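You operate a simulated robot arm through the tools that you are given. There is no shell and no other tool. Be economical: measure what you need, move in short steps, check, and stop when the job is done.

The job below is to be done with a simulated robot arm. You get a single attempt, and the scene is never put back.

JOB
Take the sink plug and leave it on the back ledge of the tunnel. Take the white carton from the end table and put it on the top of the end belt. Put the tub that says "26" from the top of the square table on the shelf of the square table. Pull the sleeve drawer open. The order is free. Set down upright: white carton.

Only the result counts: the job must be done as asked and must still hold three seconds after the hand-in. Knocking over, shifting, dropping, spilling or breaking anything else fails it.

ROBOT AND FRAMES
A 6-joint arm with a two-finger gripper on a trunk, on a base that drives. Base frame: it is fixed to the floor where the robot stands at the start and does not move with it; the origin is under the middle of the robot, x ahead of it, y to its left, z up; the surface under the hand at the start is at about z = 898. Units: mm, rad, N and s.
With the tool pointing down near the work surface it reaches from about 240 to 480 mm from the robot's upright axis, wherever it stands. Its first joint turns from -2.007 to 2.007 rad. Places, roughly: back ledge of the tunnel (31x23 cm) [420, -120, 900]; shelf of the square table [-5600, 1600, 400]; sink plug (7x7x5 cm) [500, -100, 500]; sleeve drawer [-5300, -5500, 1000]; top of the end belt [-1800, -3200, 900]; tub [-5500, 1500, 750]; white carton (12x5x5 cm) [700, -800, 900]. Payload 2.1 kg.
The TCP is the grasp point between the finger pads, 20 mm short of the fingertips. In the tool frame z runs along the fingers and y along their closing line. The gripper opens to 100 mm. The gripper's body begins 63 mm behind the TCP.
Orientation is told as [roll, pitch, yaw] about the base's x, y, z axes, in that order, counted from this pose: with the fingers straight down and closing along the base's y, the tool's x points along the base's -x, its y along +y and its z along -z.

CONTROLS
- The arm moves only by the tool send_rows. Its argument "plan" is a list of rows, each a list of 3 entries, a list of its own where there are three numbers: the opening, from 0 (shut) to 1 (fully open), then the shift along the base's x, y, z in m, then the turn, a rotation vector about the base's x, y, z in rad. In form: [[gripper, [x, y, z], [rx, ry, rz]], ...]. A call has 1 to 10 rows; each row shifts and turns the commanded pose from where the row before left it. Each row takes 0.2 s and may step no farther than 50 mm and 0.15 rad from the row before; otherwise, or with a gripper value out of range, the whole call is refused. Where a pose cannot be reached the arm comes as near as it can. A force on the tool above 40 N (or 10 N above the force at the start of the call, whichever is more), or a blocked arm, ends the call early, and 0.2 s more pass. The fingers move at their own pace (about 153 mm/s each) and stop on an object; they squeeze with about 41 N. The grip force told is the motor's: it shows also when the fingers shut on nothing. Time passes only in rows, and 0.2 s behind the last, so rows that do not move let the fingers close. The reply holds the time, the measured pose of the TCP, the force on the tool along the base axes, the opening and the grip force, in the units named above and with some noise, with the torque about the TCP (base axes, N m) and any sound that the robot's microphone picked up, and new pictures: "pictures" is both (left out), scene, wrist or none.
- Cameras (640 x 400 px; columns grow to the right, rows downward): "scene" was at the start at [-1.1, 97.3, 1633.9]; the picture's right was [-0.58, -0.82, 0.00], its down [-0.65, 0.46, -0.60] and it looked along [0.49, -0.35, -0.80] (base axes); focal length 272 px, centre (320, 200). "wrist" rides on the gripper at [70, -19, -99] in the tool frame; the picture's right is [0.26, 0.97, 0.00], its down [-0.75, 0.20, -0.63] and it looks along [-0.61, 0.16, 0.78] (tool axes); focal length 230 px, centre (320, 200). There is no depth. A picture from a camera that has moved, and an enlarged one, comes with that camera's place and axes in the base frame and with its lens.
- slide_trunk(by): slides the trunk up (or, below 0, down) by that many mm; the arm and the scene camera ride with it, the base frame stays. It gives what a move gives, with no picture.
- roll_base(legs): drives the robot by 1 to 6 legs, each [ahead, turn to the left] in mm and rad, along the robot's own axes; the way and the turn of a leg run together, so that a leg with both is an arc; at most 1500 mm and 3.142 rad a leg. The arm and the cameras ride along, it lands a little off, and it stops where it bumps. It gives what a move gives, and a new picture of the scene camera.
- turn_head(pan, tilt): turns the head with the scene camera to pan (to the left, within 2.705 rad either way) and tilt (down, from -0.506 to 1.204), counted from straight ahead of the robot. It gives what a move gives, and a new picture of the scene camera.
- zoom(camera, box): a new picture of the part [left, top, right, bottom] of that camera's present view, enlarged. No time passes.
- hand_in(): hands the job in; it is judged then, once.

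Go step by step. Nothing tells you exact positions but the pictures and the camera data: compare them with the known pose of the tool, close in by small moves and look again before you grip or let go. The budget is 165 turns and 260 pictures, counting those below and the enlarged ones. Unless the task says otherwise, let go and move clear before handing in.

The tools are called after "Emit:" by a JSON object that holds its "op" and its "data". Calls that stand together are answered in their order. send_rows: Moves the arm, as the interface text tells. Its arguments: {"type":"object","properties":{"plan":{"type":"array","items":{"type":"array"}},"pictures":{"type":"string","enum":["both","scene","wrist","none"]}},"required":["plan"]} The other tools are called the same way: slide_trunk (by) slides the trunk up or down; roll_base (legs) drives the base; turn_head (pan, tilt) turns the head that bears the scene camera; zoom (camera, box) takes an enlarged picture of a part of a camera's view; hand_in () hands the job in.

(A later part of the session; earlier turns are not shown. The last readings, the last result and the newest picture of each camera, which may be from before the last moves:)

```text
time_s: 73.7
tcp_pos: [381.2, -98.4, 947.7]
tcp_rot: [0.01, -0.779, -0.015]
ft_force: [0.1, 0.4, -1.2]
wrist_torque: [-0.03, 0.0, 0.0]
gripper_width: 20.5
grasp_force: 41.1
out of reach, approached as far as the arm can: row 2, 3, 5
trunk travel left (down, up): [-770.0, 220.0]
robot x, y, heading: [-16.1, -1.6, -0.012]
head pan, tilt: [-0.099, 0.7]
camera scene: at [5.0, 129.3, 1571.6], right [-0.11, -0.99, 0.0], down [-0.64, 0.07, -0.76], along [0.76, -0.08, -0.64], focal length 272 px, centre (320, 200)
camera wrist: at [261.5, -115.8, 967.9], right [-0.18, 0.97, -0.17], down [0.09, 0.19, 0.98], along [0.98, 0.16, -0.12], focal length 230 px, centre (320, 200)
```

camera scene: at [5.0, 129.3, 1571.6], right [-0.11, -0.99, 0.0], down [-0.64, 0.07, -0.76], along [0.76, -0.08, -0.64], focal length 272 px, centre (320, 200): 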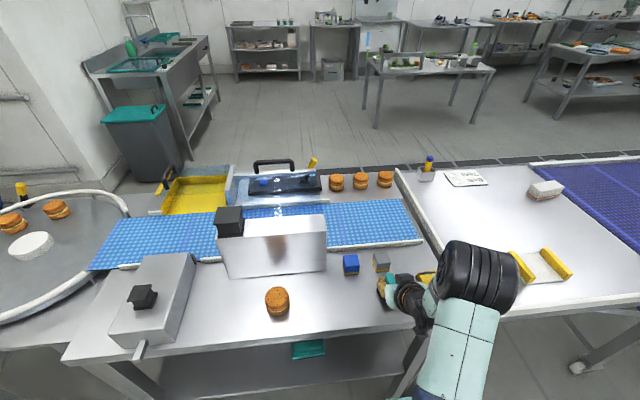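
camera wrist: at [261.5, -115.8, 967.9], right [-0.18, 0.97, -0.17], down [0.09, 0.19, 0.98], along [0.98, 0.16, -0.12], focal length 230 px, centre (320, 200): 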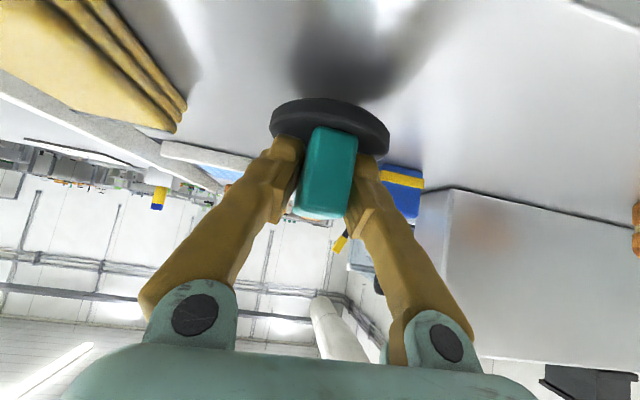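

The arm is at its limit, so I lower the last millimetres with the trunk.

Emit:
{"op": "slide_trunk", "data": {"by": -9}}

Emit:
{"op": "slide_trunk", "data": {"by": -2}}

Emit:
{"op": "zoom", "data": {"camera": "wrist", "box": [240, 40, 448, 170]}}

```text
time_s: 74.3
tcp_pos: [381.5, -98.5, 938.9]
tcp_rot: [0.012, -0.78, -0.014]
ft_force: [-0.4, -0.1, -0.8]
wrist_torque: [-0.01, 0.04, 0.01]
gripper_width: 20.7
grasp_force: 40.9
trunk travel left (down, up): [-761.0, 229.0]
robot x, y, heading: [-17.4, -2.0, -0.012]
head pan, tilt: [-0.099, 0.7]
```

```text
time_s: 74.8
tcp_pos: [380.7, -98.1, 936.6]
tcp_rot: [0.01, -0.779, -0.014]
ft_force: [-0.6, -0.7, -0.6]
wrist_torque: [0.03, 0.0, -0.02]
gripper_width: 20.9
grasp_force: 41.0
trunk travel left (down, up): [-759.0, 231.0]
robot x, y, heading: [-21.5, -5.7, -0.008]
head pan, tilt: [-0.099, 0.7]
```

```text
3.08 times, centred on (344, 105) of wrist
camera zoom: at [261.5, -115.7, 957.1], right [-0.18, 0.97, -0.17], down [0.09, 0.19, 0.98], along [0.98, 0.16, -0.12], focal length 708 px, centre (246, 492)
```

zoom: 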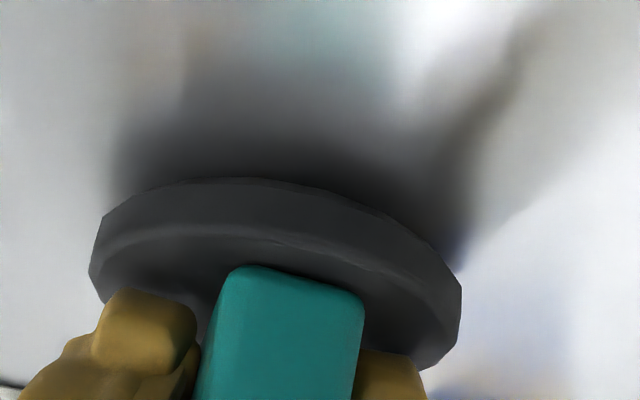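

Almost down, no contact force yet. I lower a few millimetres more.

Emit:
{"op": "slide_trunk", "data": {"by": -2}}

Emit:
{"op": "slide_trunk", "data": {"by": -1}}

Emit:
{"op": "slide_trunk", "data": {"by": -1}}

Emit:
{"op": "zoom", "data": {"camera": "wrist", "box": [240, 40, 448, 170]}}

```text
time_s: 75.3
tcp_pos: [380.6, -98.7, 935.5]
tcp_rot: [0.011, -0.778, -0.015]
ft_force: [-0.7, 0.9, -0.7]
wrist_torque: [-0.03, 0.03, -0.02]
gripper_width: 20.6
grasp_force: 40.5
trunk travel left (down, up): [-757.0, 233.0]
robot x, y, heading: [-20.5, -2.0, -0.012]
head pan, tilt: [-0.099, 0.7]
```

```text
time_s: 75.8
tcp_pos: [380.8, -97.8, 933.0]
tcp_rot: [0.01, -0.778, -0.013]
ft_force: [-0.6, -1.0, -0.9]
wrist_torque: [-0.04, 0.01, -0.03]
gripper_width: 20.5
grasp_force: 40.9
trunk travel left (down, up): [-756.0, 234.0]
robot x, y, heading: [-15.4, -4.0, -0.012]
head pan, tilt: [-0.099, 0.7]
```

```text
time_s: 76.3
tcp_pos: [380.8, -98.0, 933.2]
tcp_rot: [0.01, -0.78, -0.014]
ft_force: [0.2, 0.4, 0.5]
wrist_torque: [0.01, 0.01, -0.03]
gripper_width: 20.7
grasp_force: 41.0
trunk travel left (down, up): [-755.0, 235.0]
robot x, y, heading: [-18.8, -1.9, -0.01]
head pan, tilt: [-0.099, 0.7]
```

```text
3.08 times, centred on (344, 105) of wrist
camera zoom: at [261.5, -115.6, 953.2], right [-0.18, 0.97, -0.17], down [0.09, 0.19, 0.98], along [0.98, 0.16, -0.12], focal length 708 px, centre (246, 492)
```

zoom: 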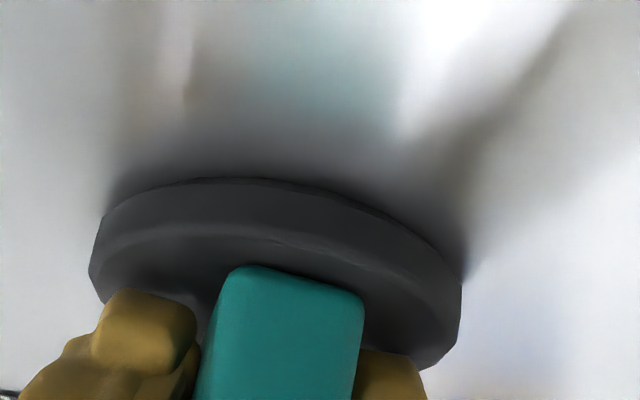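

It is just about touching. One more millimetre, then I open slightly.

Emit:
{"op": "slide_trunk", "data": {"by": -1}}

Emit:
{"op": "slide_trunk", "data": {"by": -1}}

Emit:
{"op": "zoom", "data": {"camera": "wrist", "box": [240, 40, 448, 170]}}

```text
time_s: 76.8
tcp_pos: [380.6, -97.9, 933.6]
tcp_rot: [0.008, -0.781, -0.012]
ft_force: [2.0, 0.4, 8.5]
wrist_torque: [-0.24, -0.01, 0.06]
gripper_width: 20.7
grasp_force: 40.9
trunk travel left (down, up): [-754.0, 236.0]
robot x, y, heading: [-21.1, -1.2, -0.013]
head pan, tilt: [-0.099, 0.7]
```

```text
time_s: 77.3
tcp_pos: [381.8, -96.7, 932.1]
tcp_rot: [0.009, -0.784, -0.012]
ft_force: [3.5, -0.8, 19.1]
wrist_torque: [-0.28, 0.14, 0.06]
gripper_width: 20.5
grasp_force: 40.9
trunk travel left (down, up): [-753.0, 237.0]
robot x, y, heading: [-16.5, -2.1, -0.01]
head pan, tilt: [-0.099, 0.7]
```

```text
3.08 times, centred on (344, 105) of wrist
camera zoom: at [261.2, -115.4, 952.2], right [-0.18, 0.97, -0.18], down [0.09, 0.19, 0.98], along [0.98, 0.16, -0.12], focal length 708 px, centre (246, 492)
```

zoom: 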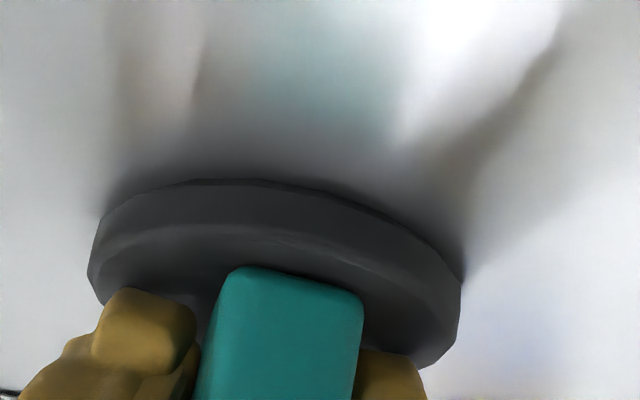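

In contact. I ease off, open and withdraw along the tool axis.

Emit:
{"op": "slide_trunk", "data": {"by": 1}}

Emit:
{"op": "send_rows", "data": {"plan": [[0.3, [0, 0, 0], [0, 0, 0]], [0.5, [0, 0, 0], [0, 0, 0]], [0.5, [0, 0, 0], [0, 0, 0]], [0.5, [-0.005, 0, 0.015], [0, 0, 0]], [0.5, [-0.005, 0, 0.02], [0, 0, 0]], [0.5, [-0.01, 0, 0.03], [0, 0, 0]], [0.5, [-0.01, 0, 0.03], [0, 0, 0]], [0.5, [-0.01, 0, 0.03], [0, 0, 0]]], "pictures": "both"}}

```text
time_s: 77.9
tcp_pos: [382.3, -97.4, 931.1]
tcp_rot: [0.009, -0.782, -0.015]
ft_force: [5.5, -0.6, 16.2]
wrist_torque: [-0.13, -0.22, 0.05]
gripper_width: 20.6
grasp_force: 41.0
trunk travel left (down, up): [-754.0, 236.0]
robot x, y, heading: [-21.2, 3.2, -0.008]
head pan, tilt: [-0.099, 0.7]
```

```text
time_s: 79.7
tcp_pos: [340.4, -99.0, 1057.7]
tcp_rot: [0.007, -0.781, -0.014]
ft_force: [-0.3, -0.2, 0.0]
wrist_torque: [0.0, -0.02, -0.02]
gripper_width: 50.1
grasp_force: 0.1
trunk travel left (down, up): [-754.0, 236.0]
robot x, y, heading: [-18.0, -1.9, -0.01]
head pan, tilt: [-0.099, 0.7]
camera scene: at [3.6, 129.9, 1555.6], right [-0.11, -0.99, 0.0], down [-0.64, 0.07, -0.77], along [0.76, -0.08, -0.64], focal length 272 px, centre (320, 200)
camera wrist: at [220.3, -115.7, 1077.7], right [-0.18, 0.97, -0.18], down [0.09, 0.19, 0.98], along [0.98, 0.15, -0.12], focal length 230 px, centre (320, 200)
```

scene: 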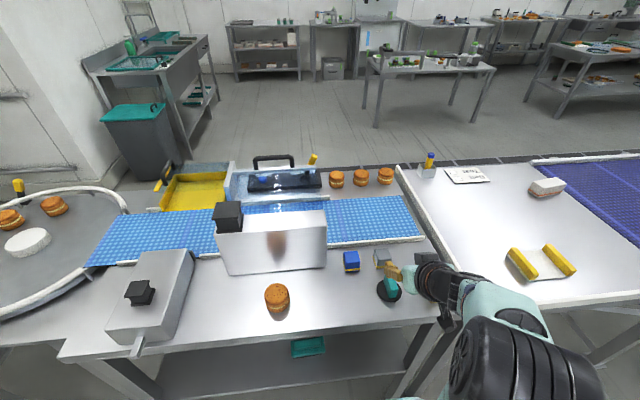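
wrist: 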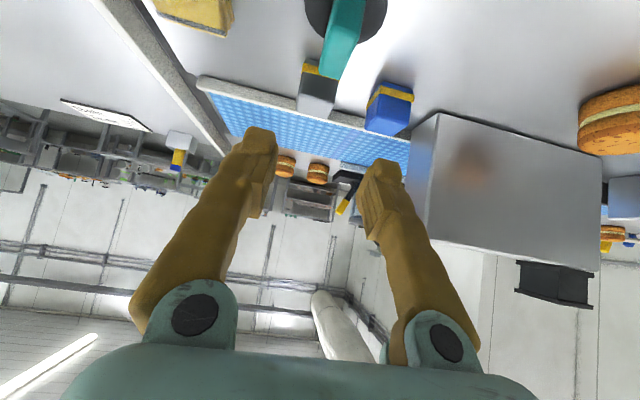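

The plug stands on the ledge and is released. Next is the carton at roughly (750, -840); I back off and drive along to face it.

Emit:
{"op": "roll_base", "data": {"legs": [[-480, 0], [0, -1.571], [780, 0], [0, 1.571]]}}

Emit:
{"op": "turn_head", "data": {"pan": 0.0, "tilt": 0.6}}

```text
time_s: 94.0
tcp_pos: [-138.0, -869.5, 1056.6]
tcp_rot: [0.01, -0.777, 0.003]
ft_force: [-0.2, 0.3, 0.2]
wrist_torque: [-0.03, 0.03, 0.01]
gripper_width: 49.9
grasp_force: 0.0
trunk travel left (down, up): [-754.0, 236.0]
robot x, y, heading: [-503.3, -779.4, 0.007]
head pan, tilt: [-0.099, 0.7]
camera scene: at [-478.3, -648.2, 1555.6], right [-0.09, -1.0, 0.0], down [-0.64, 0.06, -0.76], along [0.76, -0.07, -0.64], focal length 272 px, centre (320, 200)
```

scene: 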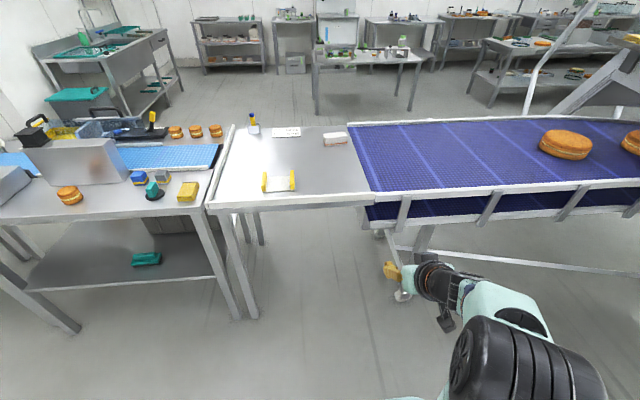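

```text
time_s: 94.7
tcp_pos: [-138.8, -869.6, 1056.6]
tcp_rot: [0.01, -0.778, 0.004]
ft_force: [0.0, 0.1, 0.1]
wrist_torque: [0.01, 0.02, 0.01]
gripper_width: 50.0
grasp_force: 0.0
trunk travel left (down, up): [-754.0, 236.0]
robot x, y, heading: [-500.4, -780.0, 0.007]
head pan, tilt: [0.0, 0.6]
camera scene: at [-474.6, -639.8, 1564.2], right [0.01, -1.0, 0.0], down [-0.57, 0.0, -0.82], along [0.82, 0.01, -0.57], focal length 272 px, centre (320, 200)
```

scene: 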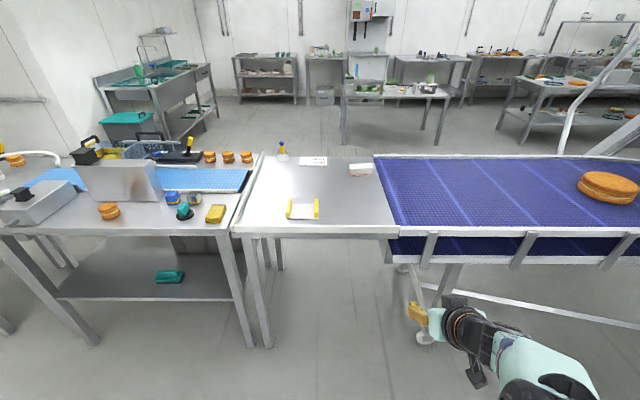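

The carton is about 430 mm in from the table's near edge, so the base must go partly under the table. I look down to see the base and column extents.

Emit:
{"op": "turn_head", "data": {"pan": 0.0, "tilt": 1.2}}

Emit:
{"op": "zoom", "data": {"camera": "scene", "box": [200, 0, 440, 150]}}

```text
time_s: 95.7
tcp_pos: [-137.7, -871.0, 1055.8]
tcp_rot: [0.011, -0.778, 0.004]
ft_force: [0.6, -0.2, 0.1]
wrist_torque: [0.0, 0.0, 0.0]
gripper_width: 50.4
grasp_force: 0.1
trunk travel left (down, up): [-754.0, 236.0]
robot x, y, heading: [-499.4, -780.0, 0.008]
head pan, tilt: [0.0, 1.201]
camera scene: at [-507.0, -640.0, 1519.7], right [0.01, -1.0, 0.0], down [-0.93, -0.01, -0.36], along [0.36, 0.0, -0.93], focal length 272 px, centre (320, 200)
```

scene: 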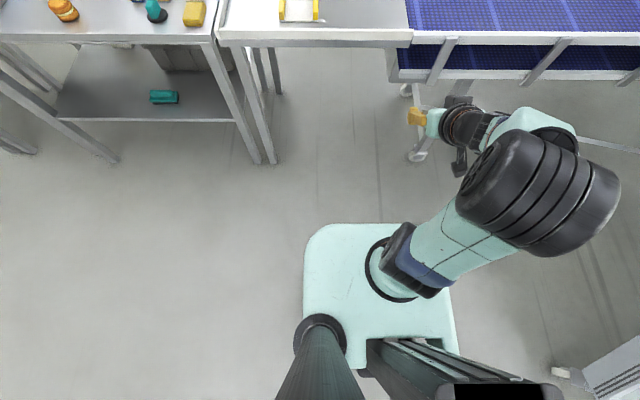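

```text
2.67 times, centred on (320, 75) of scene
camera zoom: at [-507.0, -640.0, 1519.7], right [0.01, -1.0, 0.0], down [-0.93, -0.01, -0.36], along [0.36, 0.0, -0.93], focal length 726 px, centre (320, 533)
```

zoom: 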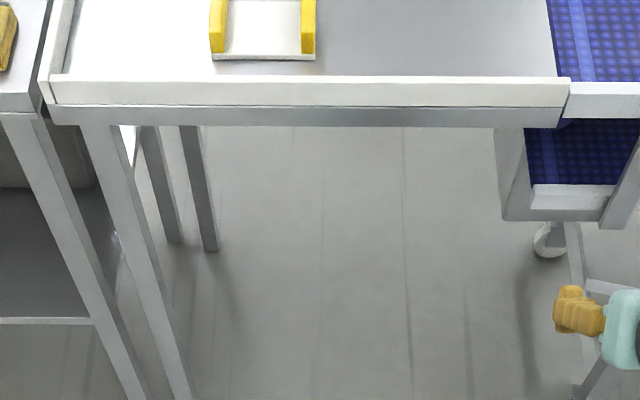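

Base and column look able to overlap the end table with the trunk raised. First I look closely at the carton.

Emit:
{"op": "slide_trunk", "data": {"by": 150}}

Emit:
{"op": "turn_head", "data": {"pan": -0.1, "tilt": 0.6}}

Emit:
{"op": "zoom", "data": {"camera": "scene", "box": [280, 140, 408, 220]}}

```text
time_s: 97.4
tcp_pos: [-137.3, -869.0, 1207.2]
tcp_rot: [0.011, -0.778, 0.005]
ft_force: [0.3, 0.2, 0.7]
wrist_torque: [0.0, 0.01, 0.01]
gripper_width: 50.0
grasp_force: 0.1
trunk travel left (down, up): [-904.0, 86.0]
robot x, y, heading: [-498.3, -777.5, 0.005]
head pan, tilt: [0.0, 1.201]
```

```text
time_s: 98.4
tcp_pos: [-137.4, -870.1, 1205.5]
tcp_rot: [0.011, -0.777, 0.005]
ft_force: [0.5, -0.2, -0.2]
wrist_torque: [0.01, 0.0, 0.03]
gripper_width: 50.0
grasp_force: 0.0
trunk travel left (down, up): [-904.0, 86.0]
robot x, y, heading: [-501.2, -780.2, 0.007]
head pan, tilt: [-0.099, 0.6]
camera scene: at [-474.9, -648.4, 1714.2], right [-0.09, -1.0, 0.0], down [-0.56, 0.05, -0.82], along [0.82, -0.08, -0.57], focal length 272 px, centre (320, 200)
```

scene: 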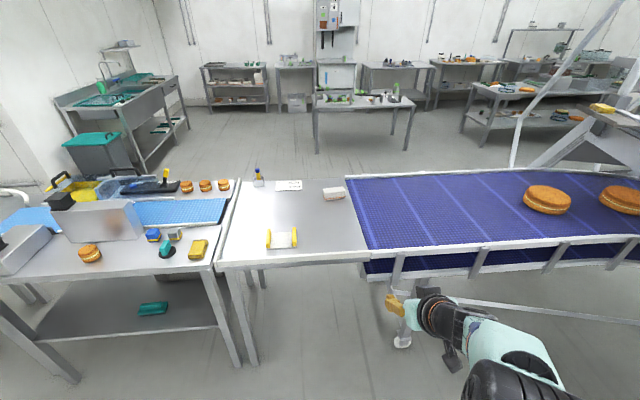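

```text
5.00 times, centred on (344, 180) of scene
camera zoom: at [-474.9, -648.4, 1714.2], right [-0.09, -1.0, 0.0], down [-0.56, 0.05, -0.82], along [0.82, -0.08, -0.57], focal length 1362 px, centre (200, 300)
```

zoom: 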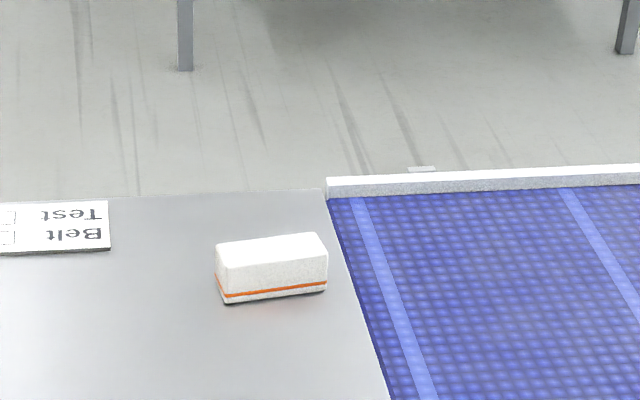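

The carton lies upright on its long side, centre about (726, -842), long axis near y. I set the gripper vertical and yaw it so it closes across the carton's short side.

Emit:
{"op": "send_rows", "data": {"plan": [[1, [0, 0, 0], [0, 0.13, 0]], [1, [0, 0, 0], [0, 0.13, 0]], [1, [0, 0, 0], [0, 0.13, 0]], [1, [0, 0, 0], [0, 0.13, 0]], [1, [0, 0, 0], [0, 0.13, 0]], [1, [0, 0, 0], [0, 0.127, 0]], [1, [0, 0, 0], [0, 0, -0.144]], [1, [0, 0, 0], [0, 0, -0.144]], [1, [0, 0, 0], [0, 0, -0.144]], [1, [0, 0, 0], [0, 0, -0.144]]], "pictures": "none"}}

Emit:
{"op": "send_rows", "data": {"plan": [[1, [0, 0, 0], [0, 0, -0.144]], [1, [0, 0, 0], [0, 0, -0.144]], [1, [0, 0, 0], [0, 0, -0.144]], [1, [0, 0, 0], [0, 0, -0.144]], [1, [0, 0, 0], [0, 0, -0.144]], [1, [0, 0, 0], [0, 0, -0.144]]], "pictures": "scene"}}

```text
time_s: 100.6
tcp_pos: [-137.9, -869.6, 1208.1]
tcp_rot: [0.015, 0.0, -0.577]
ft_force: [-0.3, 0.1, -0.3]
wrist_torque: [-0.01, 0.0, 0.02]
gripper_width: 100.1
grasp_force: 0.1
trunk travel left (down, up): [-904.0, 86.0]
robot x, y, heading: [-499.9, -783.1, 0.007]
head pan, tilt: [-0.099, 0.6]
```

```text
time_s: 102.0
tcp_pos: [-138.8, -869.6, 1206.8]
tcp_rot: [0.015, -0.004, -1.44]
ft_force: [0.0, 0.6, 0.0]
wrist_torque: [0.0, 0.02, -0.02]
gripper_width: 100.2
grasp_force: 0.1
trunk travel left (down, up): [-904.0, 86.0]
robot x, y, heading: [-500.2, -779.7, 0.007]
head pan, tilt: [-0.099, 0.6]
camera scene: at [-474.9, -648.5, 1714.3], right [-0.09, -1.0, 0.0], down [-0.56, 0.05, -0.83], along [0.82, -0.08, -0.56], focal length 272 px, centre (320, 200)
```

scene: 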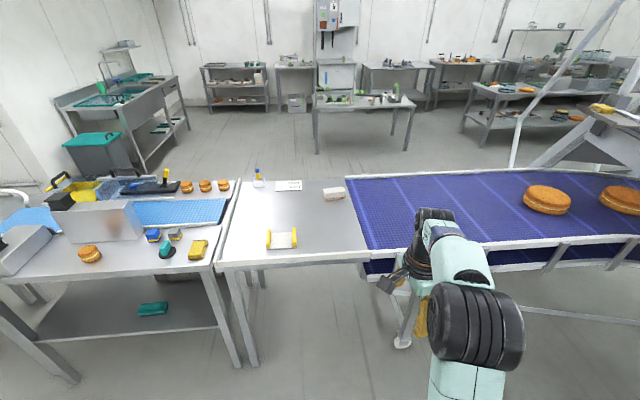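

I drive ahead in careful stages.

Emit:
{"op": "roll_base", "data": {"legs": [[600, 0]]}}

Emit:
{"op": "turn_head", "data": {"pan": 0.0, "tilt": 1.2}}

```text
time_s: 105.4
tcp_pos: [458.1, -866.9, 1205.5]
tcp_rot: [0.014, -0.003, -1.438]
ft_force: [-0.6, -0.1, 0.1]
wrist_torque: [-0.05, 0.01, 0.0]
gripper_width: 100.1
grasp_force: 0.0
trunk travel left (down, up): [-904.0, 86.0]
robot x, y, heading: [96.1, -777.8, 0.005]
head pan, tilt: [-0.099, 0.6]
camera scene: at [120.9, -644.5, 1714.3], right [-0.09, -1.0, 0.0], down [-0.56, 0.05, -0.83], along [0.82, -0.08, -0.56], focal length 272 px, centre (320, 200)
```

scene: 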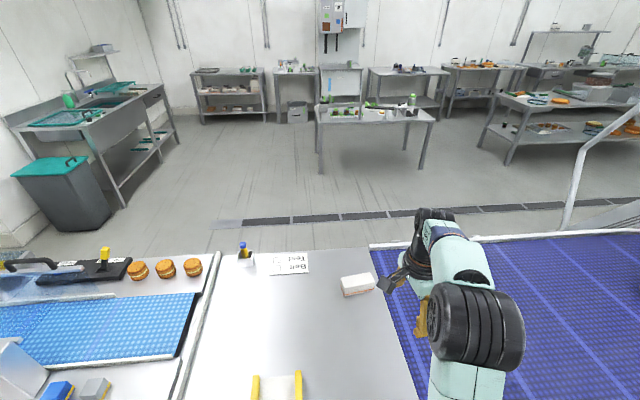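

```text
time_s: 106.4
tcp_pos: [458.6, -866.1, 1207.7]
tcp_rot: [0.014, -0.002, -1.437]
ft_force: [-0.5, 0.9, 0.9]
wrist_torque: [0.0, -0.01, -0.01]
gripper_width: 100.0
grasp_force: 0.1
trunk travel left (down, up): [-904.0, 86.0]
robot x, y, heading: [98.2, -777.1, 0.005]
head pan, tilt: [0.0, 1.201]
camera scene: at [90.0, -636.0, 1669.7], right [0.01, -1.0, 0.0], down [-0.93, -0.01, -0.36], along [0.36, 0.0, -0.93], focal length 272 px, centre (320, 200)
```

scene: 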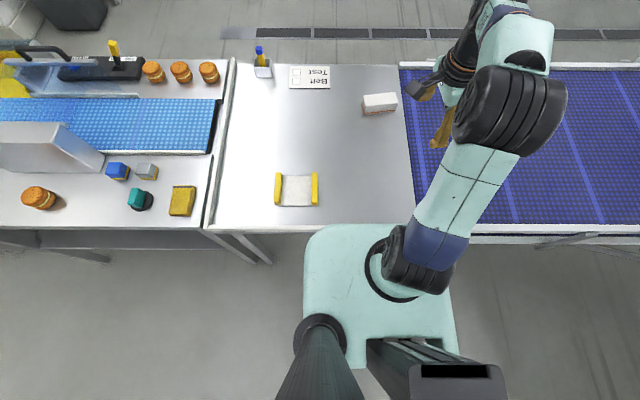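

No contact so far. Another 150 mm ahead with the plate above the table rim.

Emit:
{"op": "roll_base", "data": {"legs": [[100, 0]]}}

Emit:
{"op": "roll_base", "data": {"legs": [[80, 0]]}}

Emit:
{"op": "zoom", "data": {"camera": "scene", "box": [340, 80, 468, 160]}}

```text
time_s: 107.5
tcp_pos: [546.2, -864.6, 1211.7]
tcp_rot: [0.027, -0.003, -1.439]
ft_force: [1.2, -0.8, 0.8]
wrist_torque: [-0.01, 0.14, -0.03]
gripper_width: 99.9
grasp_force: 0.0
trunk travel left (down, up): [-904.0, 86.0]
robot x, y, heading: [196.5, -775.3, 0.005]
head pan, tilt: [0.0, 1.201]
camera scene: at [181.8, -635.1, 1669.5], right [0.01, -1.0, 0.0], down [-0.93, -0.01, -0.37], along [0.37, 0.0, -0.93], focal length 272 px, centre (320, 200)
```

scene: 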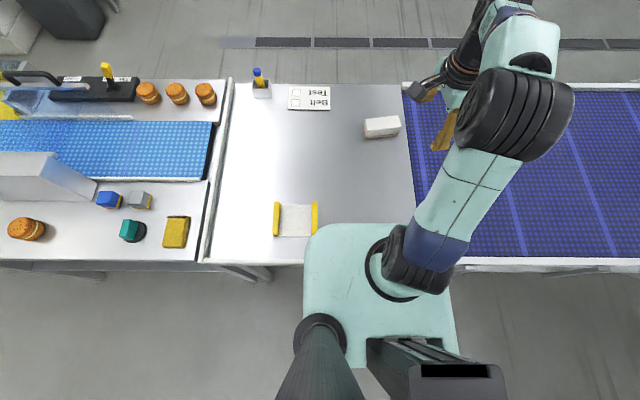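

```text
time_s: 109.1
tcp_pos: [557.0, -889.7, 1245.2]
tcp_rot: [0.232, -0.075, -1.461]
ft_force: [1.5, 0.9, 1.2]
wrist_torque: [-0.07, 0.21, -0.07]
gripper_width: 99.9
grasp_force: 0.1
trunk travel left (down, up): [-904.0, 86.0]
robot x, y, heading: [281.2, -773.0, 0.008]
head pan, tilt: [0.0, 1.201]
stopped in leg 1: the robot was blocked; the commanded pose is now the measured one
camera scene: at [251.1, -634.3, 1669.7], right [0.01, -1.0, 0.0], down [-0.93, -0.01, -0.37], along [0.37, 0.0, -0.93], focal length 272 px, centre (320, 200)
```

scene: 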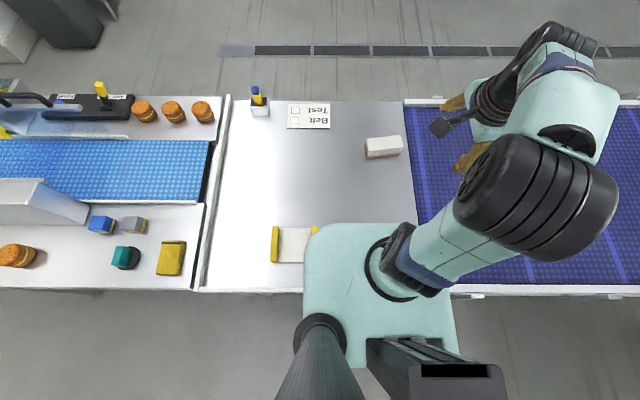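

```text
5.00 times, centred on (404, 120) of scene
camera zoom: at [251.1, -634.3, 1669.7], right [0.01, -1.0, 0.0], down [-0.93, -0.01, -0.37], along [0.37, 0.0, -0.93], focal length 1362 px, centre (-100, 600)
```

zoom: 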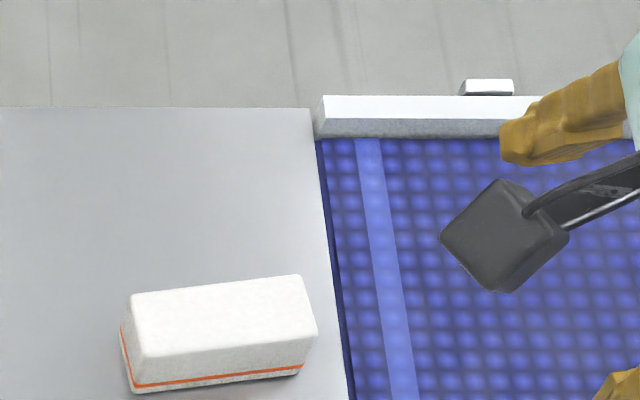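

The robot was blocked and the arm was deflected. I look around to find what it touched before moving further.

Emit:
{"op": "turn_head", "data": {"pan": -0.5, "tilt": 0.5}}

Emit:
{"op": "zoom", "data": {"camera": "wrist", "box": [0, 0, 640, 400]}}

```text
time_s: 110.2
tcp_pos: [610.8, -890.8, 1233.8]
tcp_rot: [0.186, -0.07, -1.453]
ft_force: [-1.0, 0.9, 0.5]
wrist_torque: [-0.06, -0.1, 0.05]
gripper_width: 100.1
grasp_force: 0.1
trunk travel left (down, up): [-904.0, 86.0]
robot x, y, heading: [279.6, -775.8, 0.006]
head pan, tilt: [-0.499, 0.499]
camera scene: at [343.6, -678.0, 1724.9], right [-0.47, -0.88, 0.01], down [-0.45, 0.23, -0.86], along [0.76, -0.41, -0.5], focal length 272 px, centre (320, 200)
```

scene: 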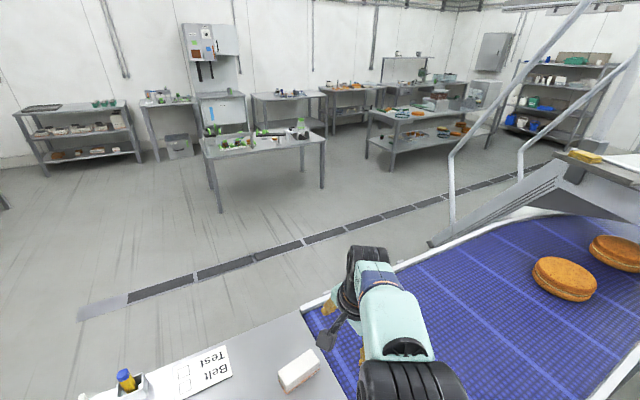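

```text
1.00 times, centred on (320, 200) of wrist (not enlarged: the box is as wide or as high as the picture)
camera zoom: at [565.1, -818.7, 1322.1], right [0.91, 0.38, 0.16], down [0.16, -0.69, 0.71], along [0.38, -0.62, -0.69], focal length 230 px, centre (320, 200)
```

zoom: 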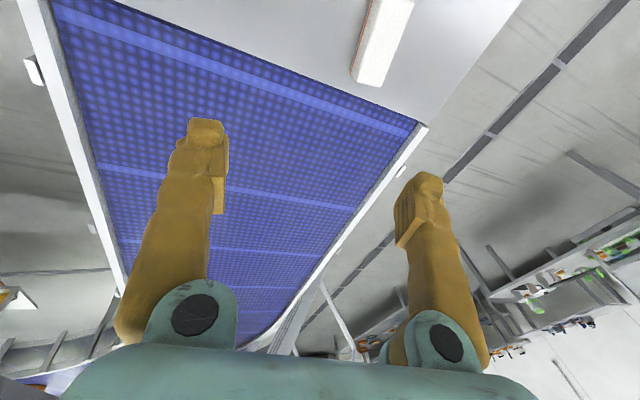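

Emit:
{"op": "send_rows", "data": {"plan": [[1, [0, 0, 0], [0, 0, 0]], [1, [0, 0, 0], [0, 0, 0]]], "pictures": "none"}}

Emit:
{"op": "turn_head", "data": {"pan": -0.1, "tilt": 1.2}}

```text
time_s: 110.8
tcp_pos: [601.2, -890.8, 1235.0]
tcp_rot: [0.192, -0.068, -1.449]
ft_force: [-0.7, -0.2, -0.9]
wrist_torque: [-0.03, -0.05, -0.01]
gripper_width: 100.1
grasp_force: 0.0
trunk travel left (down, up): [-904.0, 86.0]
robot x, y, heading: [277.6, -776.5, 0.008]
head pan, tilt: [-0.499, 0.499]
```

```text
time_s: 111.8
tcp_pos: [593.8, -888.7, 1237.7]
tcp_rot: [0.197, -0.07, -1.452]
ft_force: [-0.5, -0.5, -0.3]
wrist_torque: [0.02, -0.03, -0.02]
gripper_width: 99.9
grasp_force: 0.1
trunk travel left (down, up): [-904.0, 86.0]
robot x, y, heading: [278.2, -777.2, 0.005]
head pan, tilt: [-0.099, 1.201]
camera scene: at [268.0, -640.5, 1669.7], right [-0.09, -1.0, 0.0], down [-0.93, 0.09, -0.37], along [0.36, -0.03, -0.93], focal length 272 px, centre (320, 200)
```

scene: 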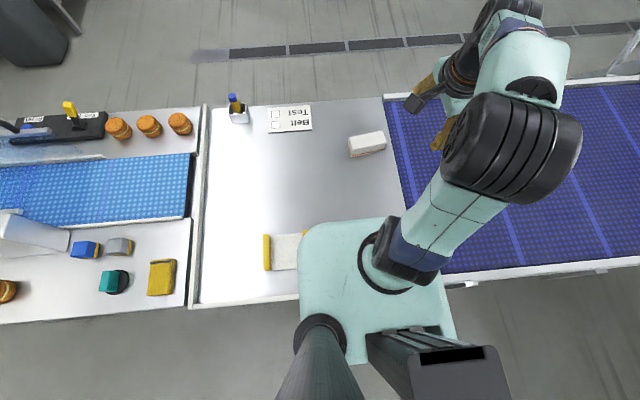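

The sway has settled and nothing on the tables has moved; the robot is now at x≈278. I square the gripper again and move above the carton.

Emit:
{"op": "send_rows", "data": {"plan": [[1, [0.02, 0.01, -0.01], [0.023, 0.102, 0]], [1, [0.02, 0.01, -0.02], [0.023, 0.102, 0]], [1, [0.03, 0.01, -0.03], [0, 0, 0.01]], [1, [0.03, 0.01, -0.03], [0, 0, 0.01]], [1, [0, 0, 0], [0, 0, 0]]], "pictures": "both"}}

```text
time_s: 113.0
tcp_pos: [697.3, -850.4, 1147.4]
tcp_rot: [-0.002, 0.001, -1.425]
ft_force: [-0.4, 0.1, -0.2]
wrist_torque: [0.01, 0.01, -0.02]
gripper_width: 99.6
grasp_force: 0.0
trunk travel left (down, up): [-904.0, 86.0]
robot x, y, heading: [278.4, -775.7, 0.005]
head pan, tilt: [-0.099, 1.201]
camera scene: at [270.2, -640.5, 1669.7], right [-0.09, -1.0, 0.0], down [-0.93, 0.09, -0.36], along [0.36, -0.03, -0.93], focal length 272 px, centre (320, 200)
camera wrist: at [668.6, -783.9, 1244.8], right [0.92, 0.4, 0.0], down [0.31, -0.71, 0.63], along [0.25, -0.58, -0.78], focal length 230 px, centre (320, 200)
```

scene: 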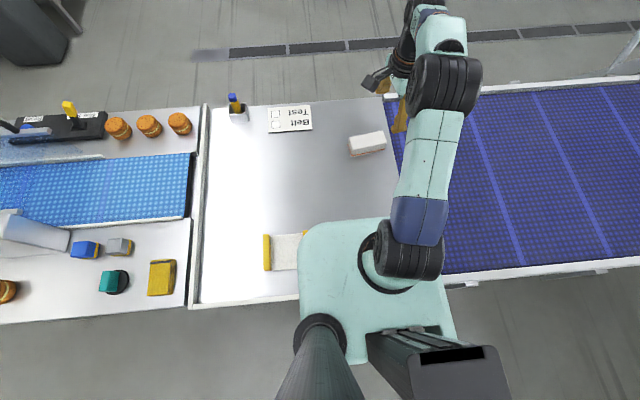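
wrist: 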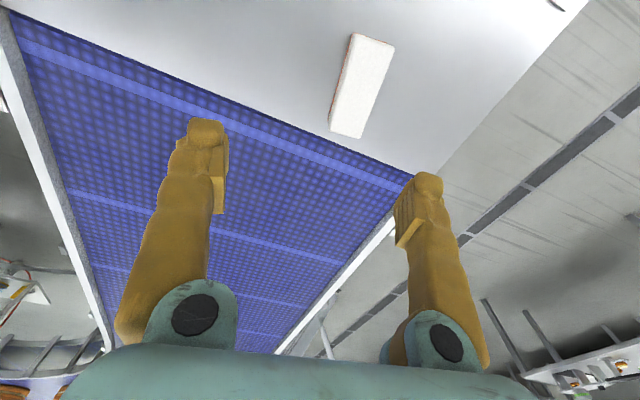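

Emit:
{"op": "send_rows", "data": {"plan": [[1, [0.01, 0.005, -0.035], [0, 0, 0]], [1, [0.01, 0.005, -0.035], [0, 0, 0]], [1, [0.01, 0.005, -0.035], [0, 0, 0]], [1, [0.008, 0.003, -0.03], [0, 0, 0]], [1, [0, 0, 0], [0, 0, 0]]], "pictures": "both"}}

```text
time_s: 114.2
tcp_pos: [734.9, -833.0, 1011.9]
tcp_rot: [-0.001, -0.001, -1.423]
ft_force: [0.9, -0.1, -0.1]
wrist_torque: [0.01, -0.03, -0.01]
gripper_width: 100.0
grasp_force: 0.0
trunk travel left (down, up): [-904.0, 86.0]
robot x, y, heading: [277.7, -771.7, 0.0]
head pan, tilt: [-0.099, 1.201]
camera scene: at [270.8, -640.3, 1669.7], right [-0.09, -1.0, 0.0], down [-0.93, 0.09, -0.36], along [0.36, -0.03, -0.93], focal length 272 px, centre (320, 200)
camera wrist: at [705.8, -765.5, 1109.6], right [0.92, 0.4, 0.0], down [0.31, -0.71, 0.63], along [0.25, -0.58, -0.78], focal length 230 px, centre (320, 200)
```

scene: 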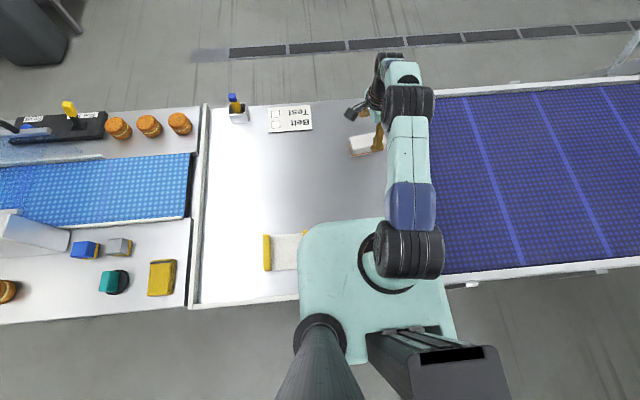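
wrist: 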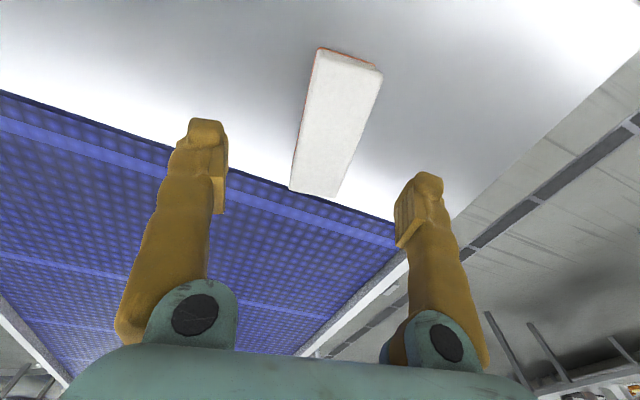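

The carton's centre is about (740, -830), between the jaws. I descend to z≈924 and close.

Emit:
{"op": "send_rows", "data": {"plan": [[1, [0.005, 0.003, -0.03], [0, 0, 0.01]], [1, [0, 0, -0.03], [0, 0, 0]], [1, [0, 0, -0.02], [0, 0, 0]], [1, [0, 0, -0.007], [0, 0, 0]], [1, [0, 0, 0], [0, 0, 0]]], "pictures": "both"}}

```text
time_s: 115.4
tcp_pos: [739.9, -829.8, 924.3]
tcp_rot: [0.001, 0.0, -1.415]
ft_force: [1.0, 0.3, 0.1]
wrist_torque: [0.0, -0.01, -0.01]
gripper_width: 100.3
grasp_force: 0.0
trunk travel left (down, up): [-904.0, 86.0]
robot x, y, heading: [277.3, -777.2, 0.004]
head pan, tilt: [-0.099, 1.201]
camera scene: at [271.2, -640.3, 1669.7], right [-0.09, -1.0, 0.0], down [-0.93, 0.09, -0.36], along [0.36, -0.03, -0.93], focal length 272 px, centre (320, 200)
camera wrist: at [709.9, -763.4, 1022.6], right [0.91, 0.41, 0.0], down [0.32, -0.71, 0.63], along [0.25, -0.58, -0.78], focal length 230 px, centre (320, 200)
```

scene: 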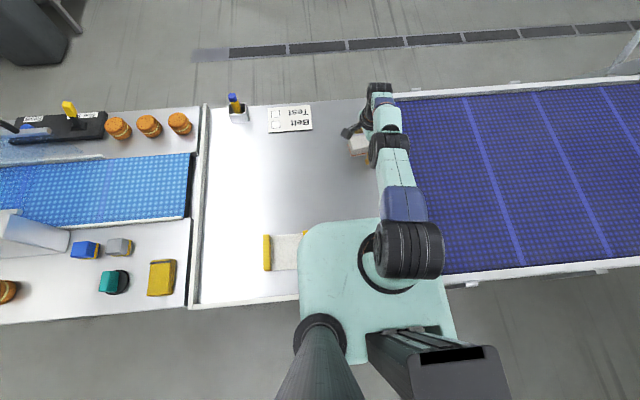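
wrist: 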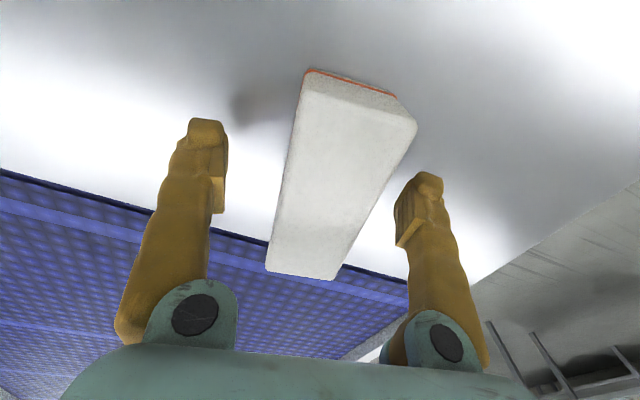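

Emit:
{"op": "send_rows", "data": {"plan": [[0.6, [0, 0, 0], [0, 0, 0]], [0.4, [0, 0, 0], [0, 0, 0]], [0.2, [0, 0, 0], [0, 0, 0]], [0, [0, 0, 0], [0, 0, 0]], [0, [0, 0, 0], [0, 0, 0]], [0, [0, 0, 0.005], [0, 0, 0]], [0, [0, 0, 0.007], [0, 0, 0]], [0, [0, 0, 0.01], [0, 0, 0]]], "pictures": "wrist"}}

```text
time_s: 117.2
tcp_pos: [743.3, -829.5, 945.1]
tcp_rot: [-0.004, -0.001, -1.412]
ft_force: [0.1, 0.2, -1.8]
wrist_torque: [0.0, -0.02, 0.01]
gripper_width: 46.9
grasp_force: 41.0
trunk travel left (down, up): [-904.0, 86.0]
robot x, y, heading: [277.6, -774.5, 0.007]
head pan, tilt: [-0.099, 1.201]
camera wrist: at [713.0, -763.3, 1044.4], right [0.91, 0.41, 0.0], down [0.32, -0.71, 0.63], along [0.25, -0.58, -0.78], focal length 230 px, centre (320, 200)
```

wrist: 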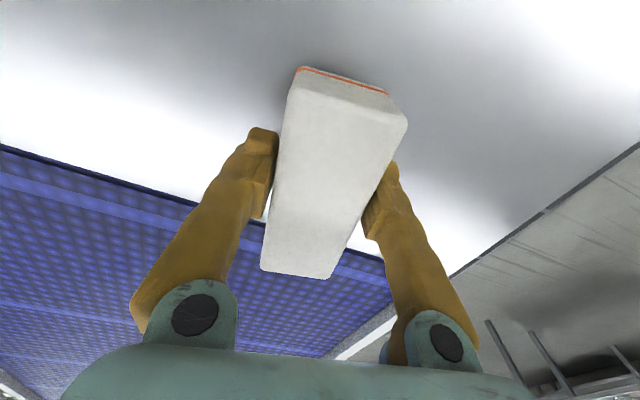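

The carton is held and lifting. I raise it and pull it in.

Emit:
{"op": "send_rows", "data": {"plan": [[0, [0, 0, 0.02], [0, 0, 0]], [0, [-0.01, 0, 0.03], [0, 0, 0]], [0, [-0.015, 0, 0.03], [0, 0, 0]], [0, [-0.02, 0, 0.03], [0, 0, 0]], [0, [-0.02, 0, 0.03], [0, 0, 0]], [0, [-0.02, 0, 0.03], [0, 0, 0]], [0, [-0.02, 0, 0.02], [0, 0, 0]]], "pictures": "wrist"}}

Emit:
{"op": "roll_base", "data": {"legs": [[-100, 0]]}}

```text
time_s: 118.8
tcp_pos: [742.4, -845.0, 1136.2]
tcp_rot: [-0.005, 0.0, -1.414]
ft_force: [0.7, 0.7, -2.9]
wrist_torque: [0.0, -0.03, 0.0]
gripper_width: 47.0
grasp_force: 41.2
out of reach, approached as far as the arm can: row 1, 2, 3, 4, 5, 6, 7
trunk travel left (down, up): [-904.0, 86.0]
robot x, y, heading: [278.9, -771.6, 0.005]
head pan, tilt: [-0.099, 1.201]
camera wrist: at [713.9, -778.4, 1234.8], right [0.91, 0.41, 0.0], down [0.32, -0.71, 0.63], along [0.25, -0.58, -0.78], focal length 230 px, centre (320, 200)
```

wrist: 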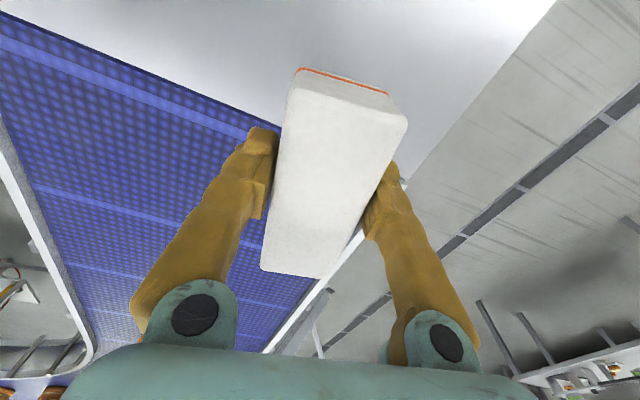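

```text
time_s: 120.0
tcp_pos: [654.8, -844.0, 1128.8]
tcp_rot: [-0.017, 0.001, -1.415]
ft_force: [1.1, 0.2, -3.3]
wrist_torque: [0.05, 0.05, 0.0]
gripper_width: 47.2
grasp_force: 40.5
trunk travel left (down, up): [-904.0, 86.0]
robot x, y, heading: [177.3, -776.9, 0.009]
head pan, tilt: [-0.099, 1.201]
camera scene: at [186.4, -640.5, 1669.6], right [-0.09, -1.0, 0.0], down [-0.93, 0.09, -0.35], along [0.35, -0.03, -0.94], focal length 272 px, centre (320, 200)
```

scene: 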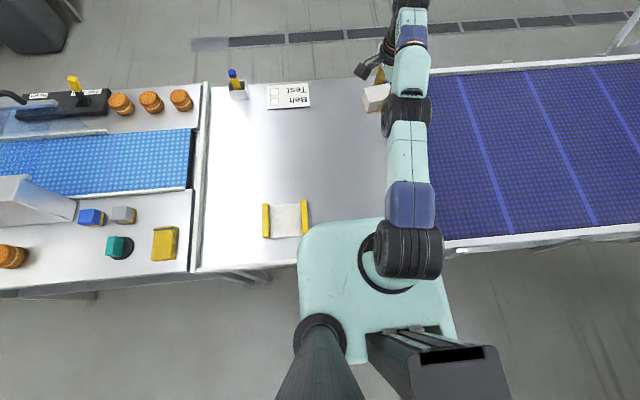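

Emit:
{"op": "roll_base", "data": {"legs": [[-350, 0], [-350, 0]]}}

Emit:
{"op": "send_rows", "data": {"plan": [[0, [-0.03, 0.0, 0], [0, 0, 0]], [0, [-0.03, 0, 0], [0, 0, 0]], [0, [-0.03, 0, 0], [0, 0, 0]], [0, [0, 0, 0], [0, 0, 0]]], "pictures": "wrist"}}

```text
time_s: 121.2
tcp_pos: [516.4, -843.5, 1129.3]
tcp_rot: [-0.077, 0.032, -1.413]
ft_force: [0.5, -0.8, -1.6]
wrist_torque: [0.01, 0.01, 0.03]
gripper_width: 46.8
grasp_force: 41.1
trunk travel left (down, up): [-904.0, 86.0]
robot x, y, heading: [103.9, -776.6, 0.009]
head pan, tilt: [-0.099, 1.201]
stopped in leg 1: the robot was blocked; the commanded pose is now the measured one
camera scene: at [43.6, -640.8, 1671.9], right [-0.09, -1.0, 0.0], down [-0.92, 0.09, -0.39], along [0.39, -0.03, -0.92], focal length 272 px, centre (320, 200)
```

scene: 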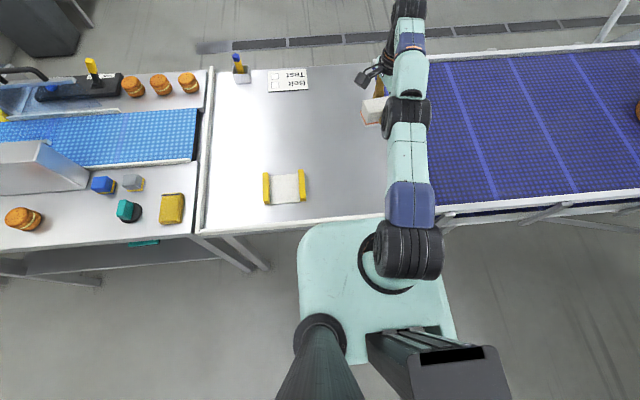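

```text
time_s: 121.9
tcp_pos: [482.1, -859.2, 1159.6]
tcp_rot: [0.065, -0.024, -1.418]
ft_force: [0.4, 0.4, -3.0]
wrist_torque: [0.03, 0.11, -0.02]
gripper_width: 46.5
grasp_force: 40.9
out of reach, approached as far as the arm can: row 1
trunk travel left (down, up): [-904.0, 86.0]
robot x, y, heading: [103.2, -771.6, 0.009]
head pan, tilt: [-0.099, 1.201]
stopped in row 3: the arm was blocked; the commanded pose is now the measured one
camera wrist: at [445.9, -791.4, 1254.5], right [0.91, 0.4, 0.06], down [0.27, -0.7, 0.66], along [0.3, -0.59, -0.75], focal length 230 px, centre (320, 200)
```

wrist: 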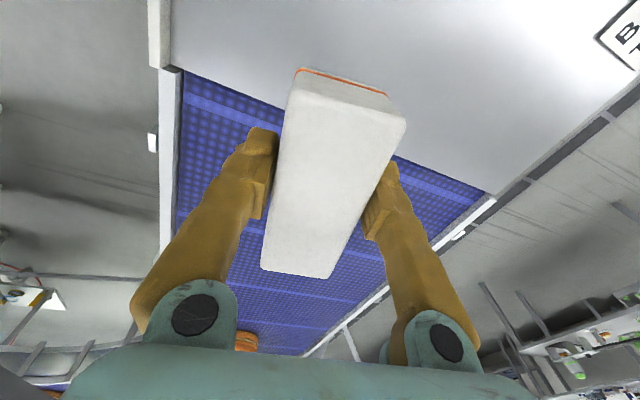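

The body swayed again and the drive stopped. I wait for it to settle and check the state.

Emit:
{"op": "send_rows", "data": {"plan": [[0, [0, 0, 0], [0, 0, 0]], [0, [0, 0, 0], [0, 0, 0]], [0, [0, 0, 0], [0, 0, 0]], [0, [0, 0, 0], [0, 0, 0]], [0, [0, 0, 0], [0, 0, 0]]], "pictures": "scene"}}

Emit:
{"op": "turn_head", "data": {"pan": 1.2, "tilt": 1.2}}

Emit:
{"op": "turn_head", "data": {"pan": -1.5, "tilt": 1.1}}

```text
time_s: 123.1
tcp_pos: [474.4, -855.8, 1148.7]
tcp_rot: [0.015, -0.003, -1.415]
ft_force: [-0.1, -0.2, -1.8]
wrist_torque: [0.0, 0.0, -0.02]
gripper_width: 47.0
grasp_force: 40.8
trunk travel left (down, up): [-904.0, 86.0]
robot x, y, heading: [105.0, -778.9, 0.008]
head pan, tilt: [-0.099, 1.201]
camera scene: at [94.9, -641.5, 1669.7], right [-0.09, -1.0, 0.0], down [-0.93, 0.09, -0.36], along [0.36, -0.03, -0.93], focal length 272 px, centre (320, 200)
```

scene: 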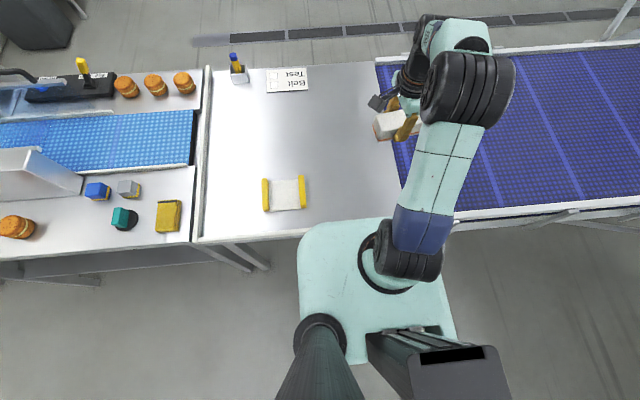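

```text
time_s: 124.6
tcp_pos: [476.2, -855.3, 1148.5]
tcp_rot: [0.015, -0.005, -1.415]
ft_force: [-0.8, -0.4, -2.1]
wrist_torque: [0.03, -0.03, -0.01]
gripper_width: 47.0
grasp_force: 41.1
trunk travel left (down, up): [-904.0, 86.0]
robot x, y, heading: [105.3, -773.5, 0.004]
head pan, tilt: [1.201, 1.201]
camera scene: at [61.8, -584.1, 1669.7], right [0.93, -0.36, 0.0], down [-0.33, -0.87, -0.36], along [0.13, 0.34, -0.93], focal length 272 px, centre (320, 200)
```

scene: 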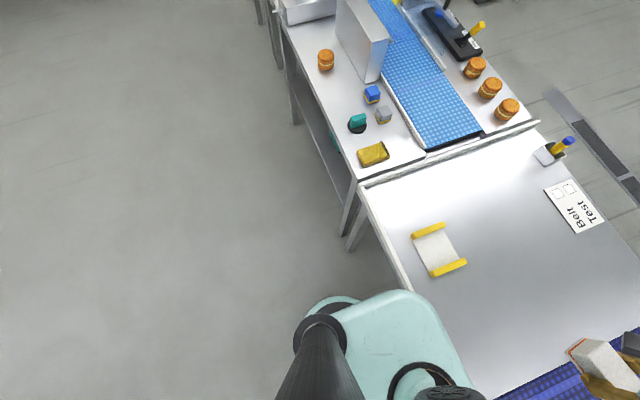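

```text
time_s: 127.0
tcp_pos: [476.4, -855.8, 1147.9]
tcp_rot: [0.015, -0.004, -1.417]
ft_force: [-0.2, 0.1, -3.0]
wrist_torque: [0.02, -0.01, 0.01]
gripper_width: 47.0
grasp_force: 41.0
trunk travel left (down, up): [-904.0, 86.0]
robot x, y, heading: [104.0, -774.2, 0.005]
head pan, tilt: [-1.499, 1.1]
camera scene: at [46.6, -699.2, 1675.7], right [-1.0, -0.08, 0.0], down [-0.07, 0.89, -0.45], along [0.04, -0.45, -0.89], focal length 272 px, centre (320, 200)
```

scene: 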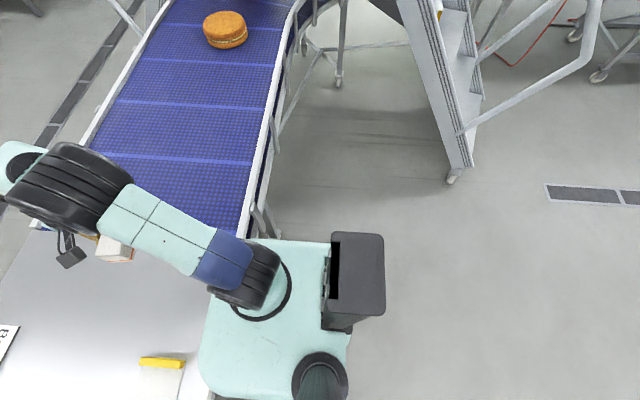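

The robot just rocks when it starts with the arm out and the trunk high. Now the arm is in closer; I back off in shorter legs and then lower the trunk.

Emit:
{"op": "roll_base", "data": {"legs": [[-120, 0]]}}

Emit:
{"op": "roll_base", "data": {"legs": [[-250, 0]]}}

```text
time_s: 128.2
tcp_pos: [374.1, -856.1, 1143.3]
tcp_rot: [-0.001, -0.002, -1.415]
ft_force: [-0.2, 0.1, -2.3]
wrist_torque: [0.02, -0.04, 0.03]
gripper_width: 46.9
grasp_force: 40.5
trunk travel left (down, up): [-904.0, 86.0]
robot x, y, heading: [-17.7, -778.9, 0.002]
head pan, tilt: [-1.499, 1.1]
camera scene: at [-51.5, -699.8, 1676.8], right [-1.0, -0.08, 0.01], down [-0.08, 0.89, -0.45], along [0.02, -0.45, -0.89], focal length 272 px, centre (320, 200)
```

scene: 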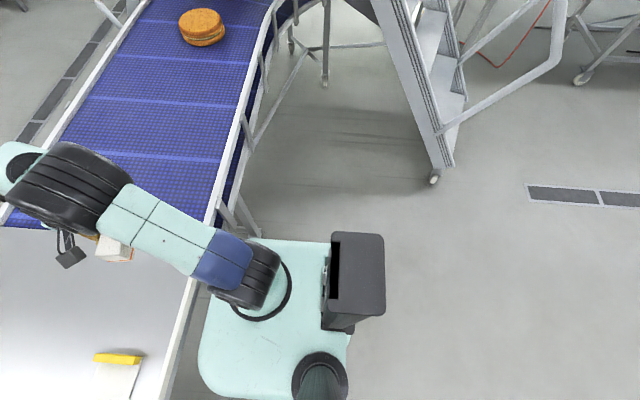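

```text
time_s: 130.1
tcp_pos: [110.7, -858.3, 1145.8]
tcp_rot: [0.01, -0.002, -1.415]
ft_force: [0.2, -0.2, -2.9]
wrist_torque: [0.0, 0.02, -0.02]
gripper_width: 47.0
grasp_force: 41.0
trunk travel left (down, up): [-904.0, 86.0]
robot x, y, heading: [-266.2, -776.7, 0.001]
head pan, tilt: [-1.499, 1.1]
camera scene: at [-320.1, -701.4, 1675.7], right [-1.0, -0.08, 0.0], down [-0.07, 0.89, -0.45], along [0.03, -0.45, -0.89], focal length 272 px, centre (320, 200)
```

scene: 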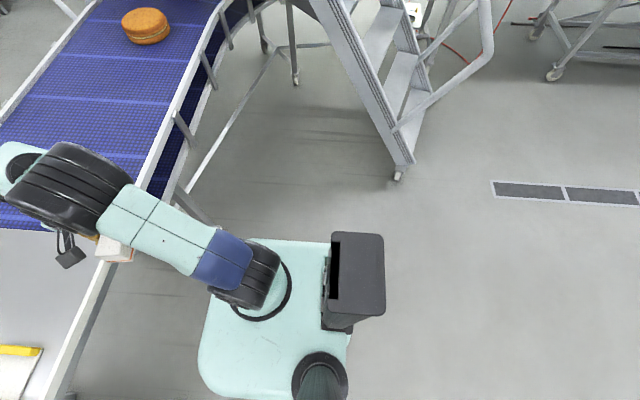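

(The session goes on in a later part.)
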